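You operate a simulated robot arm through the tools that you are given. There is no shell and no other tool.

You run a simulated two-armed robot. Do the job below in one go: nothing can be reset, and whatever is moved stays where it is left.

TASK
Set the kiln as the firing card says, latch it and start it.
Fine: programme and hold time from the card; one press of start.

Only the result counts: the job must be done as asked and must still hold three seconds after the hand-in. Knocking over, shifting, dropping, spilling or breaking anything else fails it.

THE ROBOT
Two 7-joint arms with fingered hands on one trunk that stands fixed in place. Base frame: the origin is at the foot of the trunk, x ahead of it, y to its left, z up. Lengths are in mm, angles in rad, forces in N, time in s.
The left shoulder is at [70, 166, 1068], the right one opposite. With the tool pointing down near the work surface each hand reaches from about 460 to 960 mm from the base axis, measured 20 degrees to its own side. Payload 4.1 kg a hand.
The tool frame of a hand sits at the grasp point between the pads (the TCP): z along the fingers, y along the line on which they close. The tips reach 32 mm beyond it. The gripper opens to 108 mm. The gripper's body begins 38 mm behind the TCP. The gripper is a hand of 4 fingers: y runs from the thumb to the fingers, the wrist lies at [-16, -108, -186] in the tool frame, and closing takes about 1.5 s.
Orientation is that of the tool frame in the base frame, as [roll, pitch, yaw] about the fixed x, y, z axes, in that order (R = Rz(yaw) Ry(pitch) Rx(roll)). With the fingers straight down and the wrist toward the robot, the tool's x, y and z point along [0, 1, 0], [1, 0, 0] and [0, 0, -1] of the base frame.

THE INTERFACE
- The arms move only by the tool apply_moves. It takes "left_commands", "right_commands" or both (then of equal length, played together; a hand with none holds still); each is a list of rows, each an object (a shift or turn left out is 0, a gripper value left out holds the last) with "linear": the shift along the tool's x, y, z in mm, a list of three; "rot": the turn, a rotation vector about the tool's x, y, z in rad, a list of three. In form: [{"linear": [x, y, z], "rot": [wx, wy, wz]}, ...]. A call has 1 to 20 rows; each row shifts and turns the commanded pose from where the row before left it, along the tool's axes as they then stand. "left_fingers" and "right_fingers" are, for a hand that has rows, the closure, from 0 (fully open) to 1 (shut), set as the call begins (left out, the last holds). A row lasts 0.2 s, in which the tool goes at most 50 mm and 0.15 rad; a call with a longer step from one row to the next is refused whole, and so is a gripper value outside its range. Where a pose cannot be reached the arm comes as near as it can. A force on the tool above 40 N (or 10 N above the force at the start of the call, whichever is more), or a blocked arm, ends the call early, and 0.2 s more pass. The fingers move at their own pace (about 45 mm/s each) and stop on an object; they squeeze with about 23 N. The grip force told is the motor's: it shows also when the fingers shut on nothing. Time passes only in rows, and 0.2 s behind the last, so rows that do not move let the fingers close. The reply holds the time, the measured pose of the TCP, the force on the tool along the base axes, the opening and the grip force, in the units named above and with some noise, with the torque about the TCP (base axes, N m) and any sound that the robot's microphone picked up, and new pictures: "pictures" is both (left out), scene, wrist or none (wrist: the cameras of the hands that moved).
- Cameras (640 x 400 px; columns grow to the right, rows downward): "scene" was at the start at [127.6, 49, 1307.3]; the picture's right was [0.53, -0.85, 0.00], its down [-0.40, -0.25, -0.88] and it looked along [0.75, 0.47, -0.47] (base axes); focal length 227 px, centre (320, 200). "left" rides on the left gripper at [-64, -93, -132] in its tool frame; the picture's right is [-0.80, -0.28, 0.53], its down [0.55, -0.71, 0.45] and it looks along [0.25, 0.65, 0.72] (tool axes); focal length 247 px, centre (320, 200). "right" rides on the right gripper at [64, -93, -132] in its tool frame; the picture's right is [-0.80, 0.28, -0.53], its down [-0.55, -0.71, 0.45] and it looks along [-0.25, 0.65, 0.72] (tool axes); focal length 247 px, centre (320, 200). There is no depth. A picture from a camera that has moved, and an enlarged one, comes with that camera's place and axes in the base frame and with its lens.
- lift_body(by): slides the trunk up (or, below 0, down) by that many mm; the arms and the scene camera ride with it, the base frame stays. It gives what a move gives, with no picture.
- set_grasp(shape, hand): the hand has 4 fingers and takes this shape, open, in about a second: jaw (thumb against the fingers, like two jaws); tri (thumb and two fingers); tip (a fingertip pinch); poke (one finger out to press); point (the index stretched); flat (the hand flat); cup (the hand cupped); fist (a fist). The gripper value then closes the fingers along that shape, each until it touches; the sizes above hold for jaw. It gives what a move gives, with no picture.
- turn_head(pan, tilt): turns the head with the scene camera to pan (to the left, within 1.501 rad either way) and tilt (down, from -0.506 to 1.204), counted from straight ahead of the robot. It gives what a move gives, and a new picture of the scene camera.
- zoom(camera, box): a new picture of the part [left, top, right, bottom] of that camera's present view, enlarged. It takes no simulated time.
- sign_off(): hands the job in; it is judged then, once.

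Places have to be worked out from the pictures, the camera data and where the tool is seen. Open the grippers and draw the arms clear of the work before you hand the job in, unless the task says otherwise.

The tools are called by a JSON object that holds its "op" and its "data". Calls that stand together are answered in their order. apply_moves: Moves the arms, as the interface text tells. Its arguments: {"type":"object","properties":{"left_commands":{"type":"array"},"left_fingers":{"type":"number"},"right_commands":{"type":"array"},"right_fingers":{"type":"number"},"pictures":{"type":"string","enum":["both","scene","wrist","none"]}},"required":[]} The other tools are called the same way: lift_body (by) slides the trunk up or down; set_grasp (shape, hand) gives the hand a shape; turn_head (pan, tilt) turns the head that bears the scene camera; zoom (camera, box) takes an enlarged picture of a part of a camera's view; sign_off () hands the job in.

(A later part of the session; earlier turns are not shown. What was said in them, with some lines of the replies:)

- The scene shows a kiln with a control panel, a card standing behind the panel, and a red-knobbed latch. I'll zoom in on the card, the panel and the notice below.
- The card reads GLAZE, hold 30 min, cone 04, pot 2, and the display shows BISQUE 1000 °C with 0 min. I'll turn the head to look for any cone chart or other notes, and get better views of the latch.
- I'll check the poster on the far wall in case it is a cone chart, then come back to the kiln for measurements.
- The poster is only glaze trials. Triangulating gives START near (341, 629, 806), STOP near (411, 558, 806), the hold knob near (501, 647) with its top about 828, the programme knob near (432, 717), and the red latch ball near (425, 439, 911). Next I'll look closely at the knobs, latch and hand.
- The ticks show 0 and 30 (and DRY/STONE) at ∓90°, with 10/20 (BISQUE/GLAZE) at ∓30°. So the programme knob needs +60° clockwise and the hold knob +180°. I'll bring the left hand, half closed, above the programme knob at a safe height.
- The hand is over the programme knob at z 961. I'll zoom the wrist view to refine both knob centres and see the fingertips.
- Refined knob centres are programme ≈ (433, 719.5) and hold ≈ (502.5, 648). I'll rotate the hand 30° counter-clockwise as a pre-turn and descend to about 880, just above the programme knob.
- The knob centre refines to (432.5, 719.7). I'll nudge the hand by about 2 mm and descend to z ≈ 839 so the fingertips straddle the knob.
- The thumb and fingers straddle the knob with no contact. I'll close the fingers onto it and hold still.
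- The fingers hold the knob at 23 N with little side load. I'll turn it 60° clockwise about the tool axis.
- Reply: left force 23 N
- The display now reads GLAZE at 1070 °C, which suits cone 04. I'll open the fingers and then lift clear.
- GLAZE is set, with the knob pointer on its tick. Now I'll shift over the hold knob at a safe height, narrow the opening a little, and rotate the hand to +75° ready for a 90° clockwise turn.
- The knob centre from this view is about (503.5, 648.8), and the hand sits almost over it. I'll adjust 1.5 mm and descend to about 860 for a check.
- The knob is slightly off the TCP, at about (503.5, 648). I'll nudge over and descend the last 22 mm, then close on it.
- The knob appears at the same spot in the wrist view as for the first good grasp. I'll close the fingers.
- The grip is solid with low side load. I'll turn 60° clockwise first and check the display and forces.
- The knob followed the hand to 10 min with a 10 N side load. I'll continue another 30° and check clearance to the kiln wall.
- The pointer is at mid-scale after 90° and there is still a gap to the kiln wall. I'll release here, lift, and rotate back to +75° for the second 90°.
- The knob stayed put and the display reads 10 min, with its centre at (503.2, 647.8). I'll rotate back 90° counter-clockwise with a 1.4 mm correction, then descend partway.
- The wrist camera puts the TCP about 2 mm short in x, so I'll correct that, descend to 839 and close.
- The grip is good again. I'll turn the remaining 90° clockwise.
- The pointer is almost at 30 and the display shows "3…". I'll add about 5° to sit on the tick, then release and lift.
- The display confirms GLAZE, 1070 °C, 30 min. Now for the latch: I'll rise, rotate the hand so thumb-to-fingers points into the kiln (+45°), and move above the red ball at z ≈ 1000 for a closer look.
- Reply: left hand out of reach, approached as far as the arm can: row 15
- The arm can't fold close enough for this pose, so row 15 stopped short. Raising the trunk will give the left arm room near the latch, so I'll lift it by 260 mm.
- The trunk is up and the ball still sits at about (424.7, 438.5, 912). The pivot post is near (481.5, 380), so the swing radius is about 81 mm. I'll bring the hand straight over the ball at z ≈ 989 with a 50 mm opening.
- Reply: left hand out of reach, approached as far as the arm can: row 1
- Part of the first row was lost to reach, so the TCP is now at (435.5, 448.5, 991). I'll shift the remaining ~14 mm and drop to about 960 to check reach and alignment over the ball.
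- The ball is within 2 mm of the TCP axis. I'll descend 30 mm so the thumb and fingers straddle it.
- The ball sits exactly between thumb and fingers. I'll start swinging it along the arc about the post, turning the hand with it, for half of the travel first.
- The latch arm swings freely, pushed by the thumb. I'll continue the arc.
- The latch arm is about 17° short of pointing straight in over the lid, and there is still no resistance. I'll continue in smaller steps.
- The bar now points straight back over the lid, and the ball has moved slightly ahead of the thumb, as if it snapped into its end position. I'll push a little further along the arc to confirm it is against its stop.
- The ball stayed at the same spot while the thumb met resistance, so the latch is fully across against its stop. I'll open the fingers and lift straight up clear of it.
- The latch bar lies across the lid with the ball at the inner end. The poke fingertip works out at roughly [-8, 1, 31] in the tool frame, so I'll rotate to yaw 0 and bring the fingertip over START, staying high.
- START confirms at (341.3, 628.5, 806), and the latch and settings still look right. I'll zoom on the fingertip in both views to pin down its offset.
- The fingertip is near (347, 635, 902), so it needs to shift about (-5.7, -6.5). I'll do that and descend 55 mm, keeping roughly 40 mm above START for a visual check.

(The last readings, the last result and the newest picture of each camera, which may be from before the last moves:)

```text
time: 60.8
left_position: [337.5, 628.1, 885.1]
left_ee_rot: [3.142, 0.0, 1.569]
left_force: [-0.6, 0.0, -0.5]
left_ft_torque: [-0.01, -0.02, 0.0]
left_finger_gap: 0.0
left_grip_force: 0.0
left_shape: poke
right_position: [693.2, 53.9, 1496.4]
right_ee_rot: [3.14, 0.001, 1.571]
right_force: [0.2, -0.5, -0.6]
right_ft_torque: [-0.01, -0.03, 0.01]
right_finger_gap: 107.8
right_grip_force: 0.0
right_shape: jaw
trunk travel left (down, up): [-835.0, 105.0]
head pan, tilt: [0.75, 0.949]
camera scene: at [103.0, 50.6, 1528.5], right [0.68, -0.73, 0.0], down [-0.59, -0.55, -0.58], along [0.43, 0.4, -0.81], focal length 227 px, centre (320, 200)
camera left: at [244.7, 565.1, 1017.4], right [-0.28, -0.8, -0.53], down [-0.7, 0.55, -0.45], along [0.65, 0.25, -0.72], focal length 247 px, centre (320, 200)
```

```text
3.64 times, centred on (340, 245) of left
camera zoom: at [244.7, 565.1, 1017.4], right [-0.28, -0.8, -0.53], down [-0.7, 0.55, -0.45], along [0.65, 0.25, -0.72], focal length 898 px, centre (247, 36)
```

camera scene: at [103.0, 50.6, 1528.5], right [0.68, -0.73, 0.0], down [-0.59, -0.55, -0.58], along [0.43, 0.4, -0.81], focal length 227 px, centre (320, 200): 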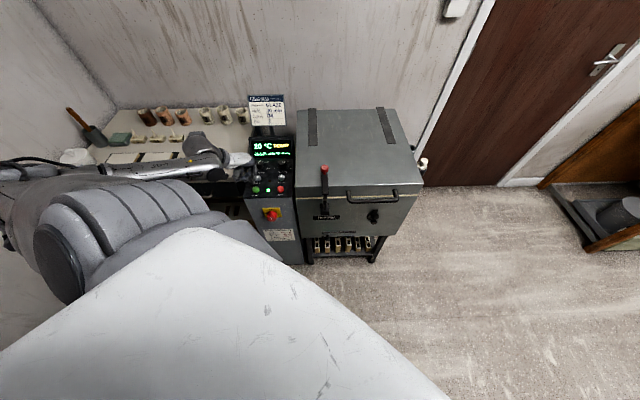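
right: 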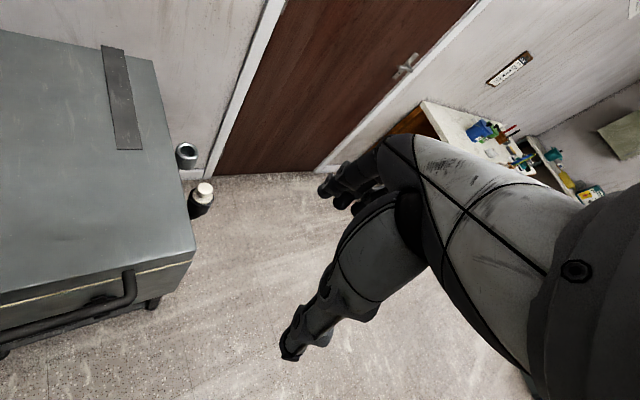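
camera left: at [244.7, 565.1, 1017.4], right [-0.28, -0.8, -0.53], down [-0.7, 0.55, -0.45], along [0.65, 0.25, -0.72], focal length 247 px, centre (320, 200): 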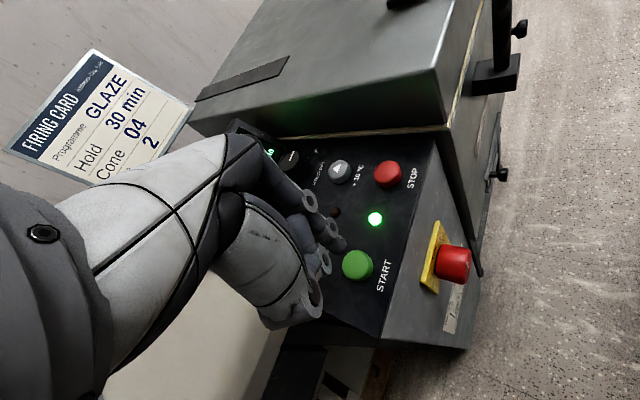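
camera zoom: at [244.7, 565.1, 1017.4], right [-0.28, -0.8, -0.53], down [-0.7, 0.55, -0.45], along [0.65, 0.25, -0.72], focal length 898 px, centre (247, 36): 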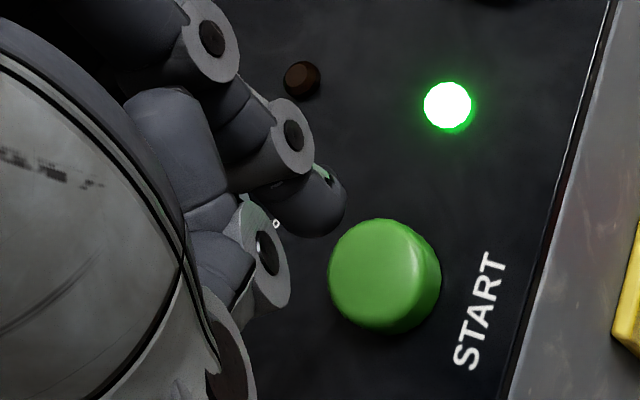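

Now the fingertip triangulates to about (337, 621, 855), so it must move about (+4.5, +7.5). I'll shift and descend another 28 mm, leaving roughly 18 mm of clearance, and re-check.

{"op": "apply_moves", "data": {"left_commands": [{"linear": [3.7, 2.2, 0]}, {"linear": [3.8, 2.2, 14]}, {"linear": [0, 0, 14]}, {"linear": [0, 0, 0]}], "pictures": "wrist"}}

{"op": "zoom", "data": {"camera": "scene", "box": [240, 165, 290, 205]}}

{"op": "zoom", "data": {"camera": "left", "box": [270, 190, 410, 300]}}

```text
time: 61.8
left_position: [341.6, 634.2, 857.6]
left_ee_rot: [-3.139, -0.001, 1.569]
left_force: [0.0, -1.3, 0.0]
left_ft_torque: [0.04, -0.02, -0.04]
left_finger_gap: 0.1
left_grip_force: 0.0
left_shape: poke
right_position: [693.3, 55.1, 1497.1]
right_ee_rot: [3.141, 0.001, 1.571]
right_force: [0.1, 0.3, -0.4]
right_ft_torque: [0.01, 0.01, 0.01]
right_finger_gap: 107.6
right_grip_force: 0.0
right_shape: jaw
trunk travel left (down, up): [-835.0, 105.0]
head pan, tilt: [0.75, 0.949]
camera left: at [248.4, 571.4, 989.0], right [-0.28, -0.8, -0.53], down [-0.71, 0.55, -0.45], along [0.65, 0.25, -0.72], focal length 247 px, centre (320, 200)
```

left: 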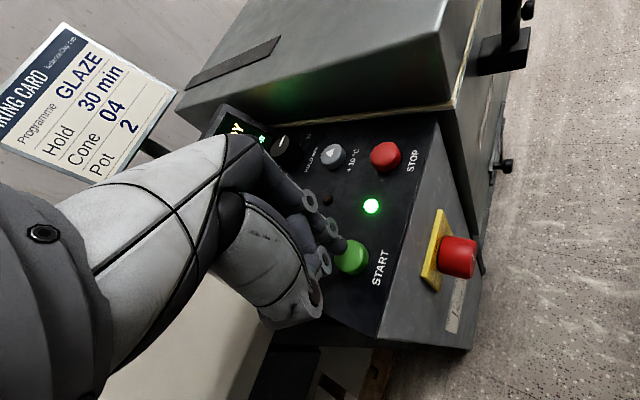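

```text
10.00 times, centred on (265, 185) of scene
camera zoom: at [103.1, 50.3, 1528.5], right [0.68, -0.73, 0.0], down [-0.59, -0.55, -0.58], along [0.43, 0.4, -0.81], focal length 2270 px, centre (870, 350)
```

zoom: 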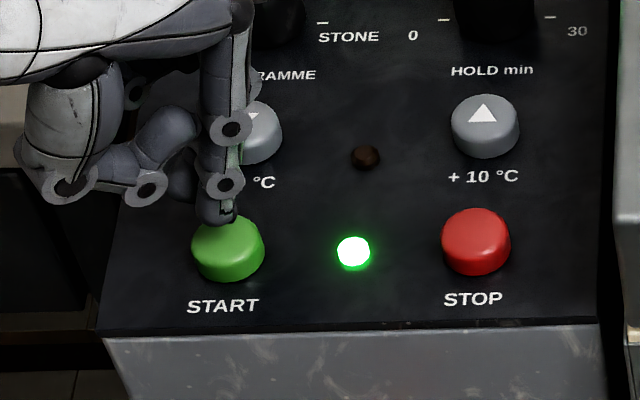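

```text
3.64 times, centred on (340, 245) of left
camera zoom: at [248.4, 571.4, 989.0], right [-0.28, -0.8, -0.53], down [-0.71, 0.55, -0.45], along [0.65, 0.25, -0.72], focal length 898 px, centre (247, 36)
```

zoom: 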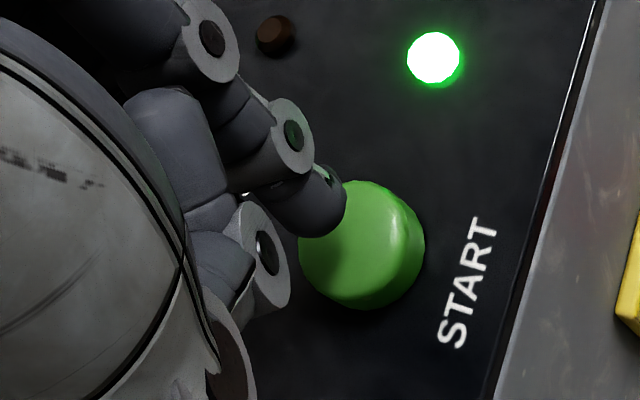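

The fingertip dome is at about (340.5, 625.8) with its bottom near 825, just 2–3 mm off START's centre. I'll correct that and go down 12 mm to just above the button.

{"op": "apply_moves", "data": {"left_commands": [{"linear": [2.5, 0.8, 0]}, {"linear": [0, 0, 4]}, {"linear": [0, 0, 4]}, {"linear": [0, 0, 4]}, {"linear": [0, 0, 0]}], "pictures": "wrist"}}

{"op": "zoom", "data": {"camera": "scene", "box": [240, 165, 290, 205]}}

{"op": "zoom", "data": {"camera": "left", "box": [270, 190, 410, 300]}}

```text
time: 63.0
left_position: [341.9, 637.8, 846.7]
left_ee_rot: [3.141, 0.0, 1.568]
left_force: [-0.4, 0.4, 0.3]
left_ft_torque: [0.01, -0.02, -0.01]
left_finger_gap: 0.0
left_grip_force: 0.1
left_shape: poke
right_position: [693.2, 54.7, 1496.2]
right_ee_rot: [-3.141, -0.002, 1.572]
right_force: [-0.8, 0.4, -1.4]
right_ft_torque: [0.01, 0.01, 0.04]
right_finger_gap: 107.7
right_grip_force: 0.0
right_shape: jaw
trunk travel left (down, up): [-835.0, 105.0]
head pan, tilt: [0.75, 0.949]
camera left: at [248.5, 575.2, 977.5], right [-0.28, -0.8, -0.53], down [-0.71, 0.55, -0.45], along [0.65, 0.25, -0.72], focal length 247 px, centre (320, 200)
```

left: 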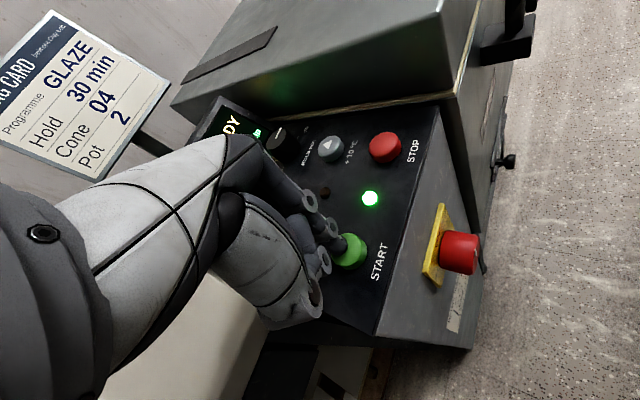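

```text
10.00 times, centred on (265, 185) of scene
camera zoom: at [103.2, 50.5, 1528.5], right [0.68, -0.73, 0.0], down [-0.59, -0.55, -0.58], along [0.43, 0.4, -0.81], focal length 2270 px, centre (870, 350)
```

zoom: 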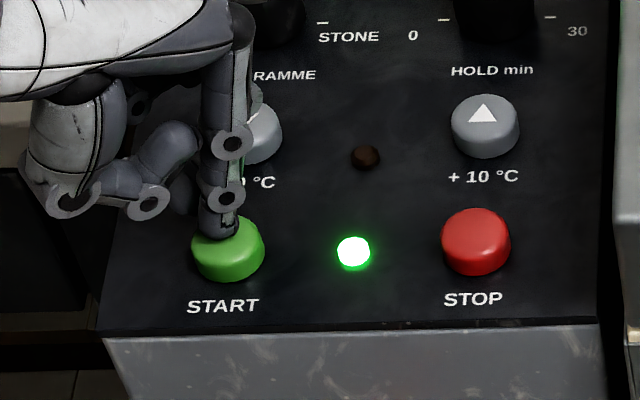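

```text
3.64 times, centred on (340, 245) of left
camera zoom: at [248.5, 575.2, 977.5], right [-0.28, -0.8, -0.53], down [-0.71, 0.55, -0.45], along [0.65, 0.25, -0.72], focal length 898 px, centre (247, 36)
```

zoom: 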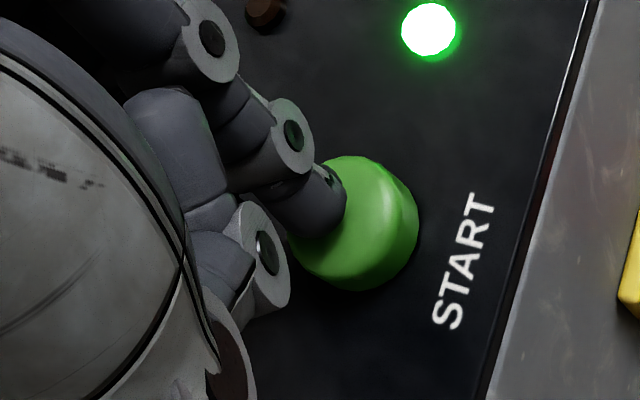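

The tip is just above START's centre with no contact yet. I'll press down in 2 mm rows and watch the force, sound and display.

{"op": "apply_moves", "data": {"left_commands": [{"linear": [-1.5, 1.0, 0]}, {"linear": [0, 0, 2]}, {"linear": [0, 0, 2]}, {"linear": [0, 0, 2]}, {"linear": [0, 0, 0]}], "pictures": "none"}}

{"op": "zoom", "data": {"camera": "scene", "box": [235, 130, 305, 205]}}

```text
time: 64.2
left_position: [342.8, 637.1, 841.6]
left_ee_rot: [3.141, 0.0, 1.568]
left_force: [-0.4, 0.8, 2.2]
left_ft_torque: [-0.03, 0.0, 0.03]
left_finger_gap: 0.0
left_grip_force: 0.0
left_shape: poke
right_position: [693.7, 54.3, 1496.8]
right_ee_rot: [3.141, 0.001, 1.571]
right_force: [0.4, 0.2, 0.4]
right_ft_torque: [0.02, -0.02, 0.03]
right_finger_gap: 107.7
right_grip_force: 0.0
right_shape: jaw
trunk travel left (down, up): [-835.0, 105.0]
head pan, tilt: [0.75, 0.949]
heard: click
```

```text
5.33 times, centred on (270, 168) of scene
camera zoom: at [103.0, 50.2, 1528.5], right [0.68, -0.73, 0.0], down [-0.59, -0.55, -0.58], along [0.43, 0.4, -0.81], focal length 1211 px, centre (587, 373)
```

zoom: 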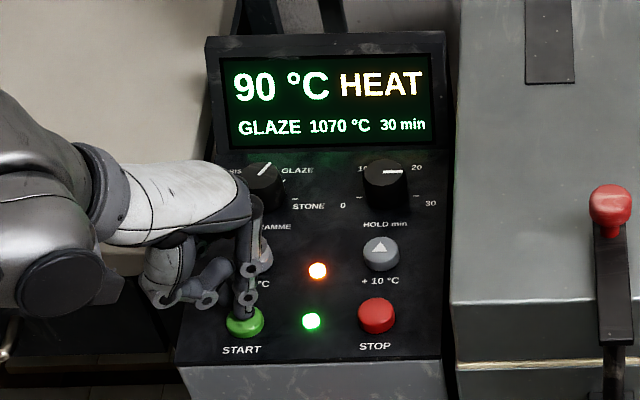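

There was a click, the display shows HEAT with GLAZE 1070 °C 30 min, and the heating lamp is lit. I'll retract straight up from START, then draw the arm back clear of the panel.

{"op": "apply_moves", "data": {"left_commands": [{"linear": [0, 0, -8]}, {"linear": [0, 0, -20]}, {"linear": [0, 0, -35]}, {"linear": [0, 0, -45]}, {"linear": [0, 0, -45]}, {"linear": [0, 0, -45]}, {"linear": [0, 0, 0]}]}}

{"op": "zoom", "data": {"camera": "scene", "box": [235, 130, 345, 215]}}

```text
time: 65.8
left_position: [343.5, 636.4, 1036.0]
left_ee_rot: [-3.14, 0.002, 1.568]
left_force: [-0.3, -0.5, 0.0]
left_ft_torque: [0.0, 0.02, 0.03]
left_finger_gap: 0.0
left_grip_force: 0.1
left_shape: poke
right_position: [694.2, 54.8, 1496.8]
right_ee_rot: [3.141, 0.0, 1.572]
right_force: [-0.3, 0.1, 0.7]
right_ft_torque: [-0.01, -0.03, -0.05]
right_finger_gap: 107.8
right_grip_force: 0.0
right_shape: jaw
trunk travel left (down, up): [-835.0, 105.0]
head pan, tilt: [0.75, 0.949]
camera scene: at [103.5, 51.0, 1528.4], right [0.68, -0.73, 0.0], down [-0.59, -0.55, -0.58], along [0.43, 0.4, -0.81], focal length 227 px, centre (320, 200)
camera left: at [249.0, 574.3, 1167.5], right [-0.29, -0.8, -0.53], down [-0.71, 0.55, -0.45], along [0.65, 0.25, -0.72], focal length 247 px, centre (320, 200)
```

scene: 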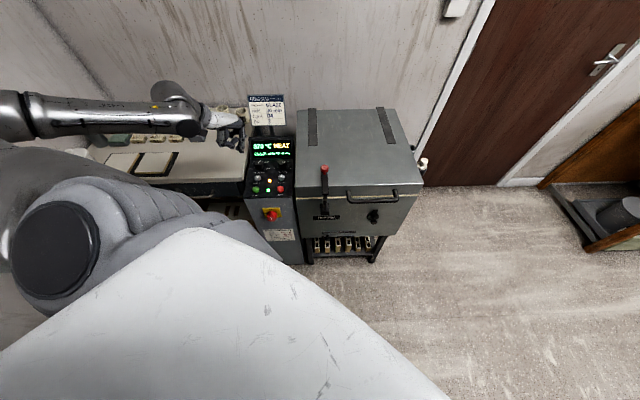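
left: 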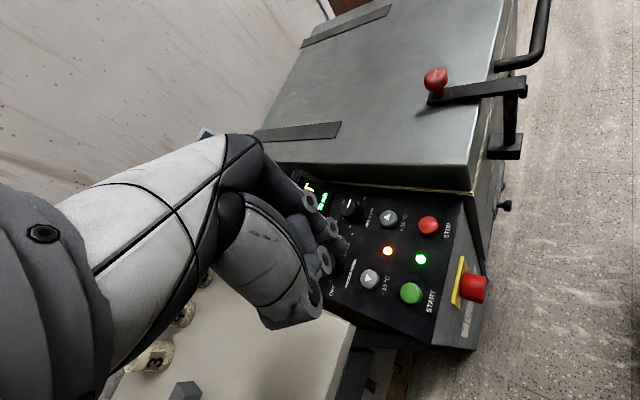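

```text
4.71 times, centred on (290, 172) of scene
camera zoom: at [103.5, 51.0, 1528.4], right [0.68, -0.73, 0.0], down [-0.59, -0.55, -0.58], along [0.43, 0.4, -0.81], focal length 1068 px, centre (461, 329)
```

zoom: 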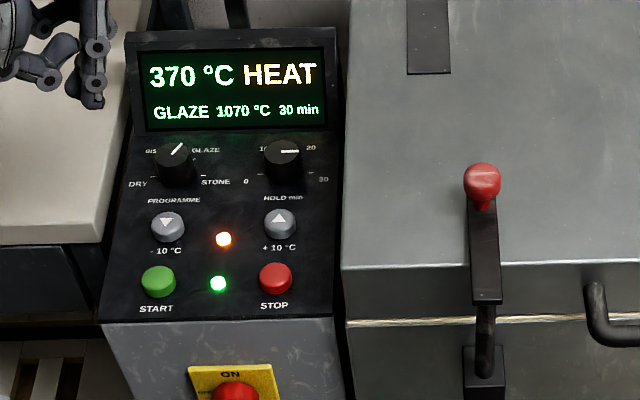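

The kiln is heating at 370 °C with the latch across the lid. I'll raise the left hand further clear, then open it in jaw shape.

{"op": "apply_moves", "data": {"left_commands": [{"linear": [0, -8, -42]}, {"linear": [0, -8, -42]}, {"linear": [0, -8, -42]}, {"linear": [0, -8, -42]}, {"linear": [0, -8, -42]}, {"linear": [0, 0, 0]}], "pictures": "none"}}

{"op": "set_grasp", "data": {"hand": "left", "shape": "jaw"}}

{"op": "apply_moves", "data": {"left_commands": [{"linear": [0, 0, 0]}, {"linear": [0, 0, 0]}], "left_fingers": 0, "pictures": "both"}}

{"op": "zoom", "data": {"camera": "scene", "box": [220, 110, 380, 240]}}

```text
time: 67.2
left_position: [300.8, 634.0, 1245.5]
left_ee_rot: [-3.139, 0.002, 1.568]
left_force: [0.8, -0.1, 1.4]
left_ft_torque: [0.0, 0.01, 0.02]
left_finger_gap: 0.3
left_grip_force: 0.0
left_shape: poke
right_position: [694.6, 55.8, 1496.7]
right_ee_rot: [-3.141, 0.001, 1.57]
right_force: [-0.2, 0.0, -0.2]
right_ft_torque: [-0.01, 0.0, 0.02]
right_finger_gap: 107.6
right_grip_force: 0.1
right_shape: jaw
trunk travel left (down, up): [-835.0, 105.0]
head pan, tilt: [0.75, 0.949]
```

```text
time: 68.1
left_position: [302.1, 634.2, 1245.9]
left_ee_rot: [-3.141, 0.002, 1.568]
left_force: [0.3, -0.3, -0.5]
left_ft_torque: [0.0, -0.01, -0.01]
left_finger_gap: 107.7
left_grip_force: 0.0
left_shape: jaw
right_position: [694.4, 54.1, 1497.0]
right_ee_rot: [3.141, 0.0, 1.57]
right_force: [0.7, 0.0, 0.8]
right_ft_torque: [-0.01, -0.02, -0.03]
right_finger_gap: 107.6
right_grip_force: 0.1
right_shape: jaw
trunk travel left (down, up): [-835.0, 105.0]
head pan, tilt: [0.75, 0.949]
```

```text
time: 68.7
left_position: [301.4, 634.8, 1245.9]
left_ee_rot: [-3.139, 0.001, 1.568]
left_force: [-1.2, -0.6, -0.2]
left_ft_torque: [0.03, -0.03, -0.01]
left_finger_gap: 107.7
left_grip_force: 0.0
left_shape: jaw
right_position: [693.3, 53.9, 1496.6]
right_ee_rot: [3.141, -0.001, 1.57]
right_force: [-0.3, 0.1, 0.2]
right_ft_torque: [0.01, -0.03, 0.02]
right_finger_gap: 107.5
right_grip_force: 0.2
right_shape: jaw
trunk travel left (down, up): [-835.0, 105.0]
head pan, tilt: [0.75, 0.949]
camera scene: at [103.2, 50.5, 1528.5], right [0.68, -0.73, 0.0], down [-0.59, -0.55, -0.58], along [0.43, 0.4, -0.81], focal length 227 px, centre (320, 200)
camera left: at [208.2, 571.2, 1377.5], right [-0.28, -0.8, -0.53], down [-0.71, 0.55, -0.45], along [0.65, 0.25, -0.72], focal length 247 px, centre (320, 200)
```

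scene: 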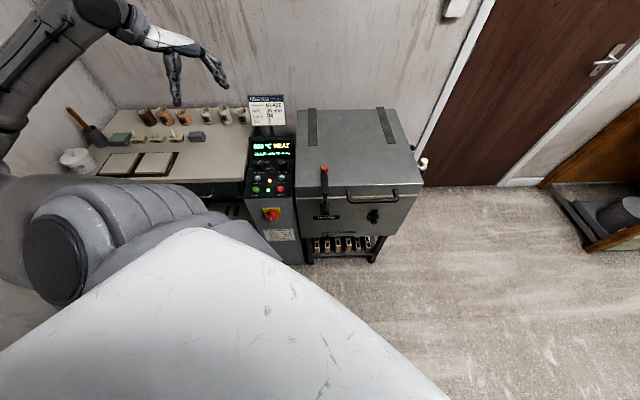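
left: 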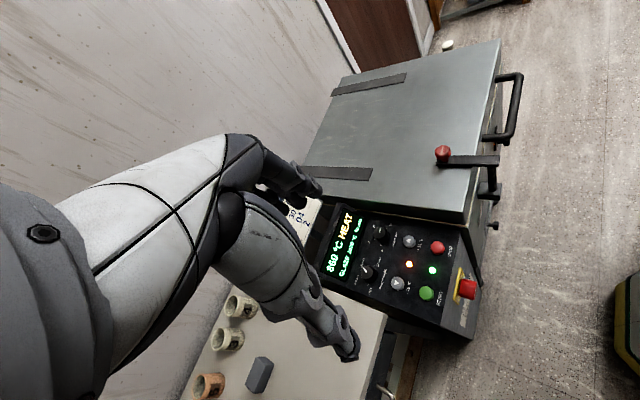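

```text
3.08 times, centred on (300, 175) of scene
camera zoom: at [103.2, 50.5, 1528.5], right [0.68, -0.73, 0.0], down [-0.59, -0.55, -0.58], along [0.43, 0.4, -0.81], focal length 698 px, centre (382, 277)
```

zoom: 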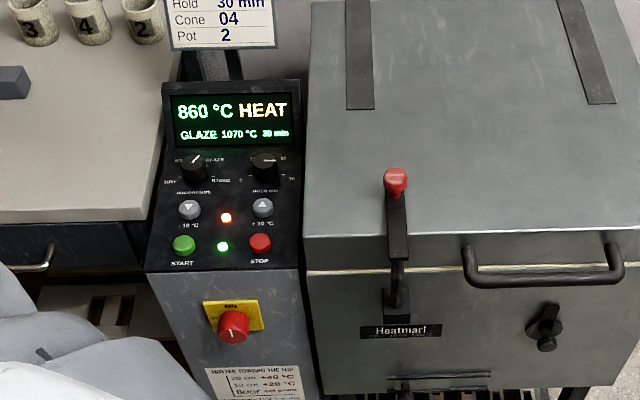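

The kiln is running (HEAT, GLAZE, 1070 °C, 30 min), the latch lies across the lid, nothing else has moved, and both hands are open and clear. I'm handing the job in.

{"op": "sign_off", "data": {}}

```text
The job is handed in.
```

The kiln is set to the firing card, latched and running. At the last look the display read HEAT, GLAZE, 1070 °C, 30 min.

- **Settings:** I turned the programme knob from BISQUE to GLAZE and the hold knob from 0 to 30 min. The 1070 °C came up with the GLAZE programme. I left it there because it suits the card's cone 04, and I did not use the ±10 °C buttons.
- **Latch:** The bar is swung across the lid. I pushed it a little further to check, and it did not move past its end position.
- **Start:** I pressed START once. There was a click, and the heating lamp came on.

As far as the pictures show, nothing else was moved. Both hands are open and the arms are clear. The trunk is still raised 260 mm, because the left arm could not reach the latch at the lower height. I handed the job in with the kiln still heating, and no result has come back yet.
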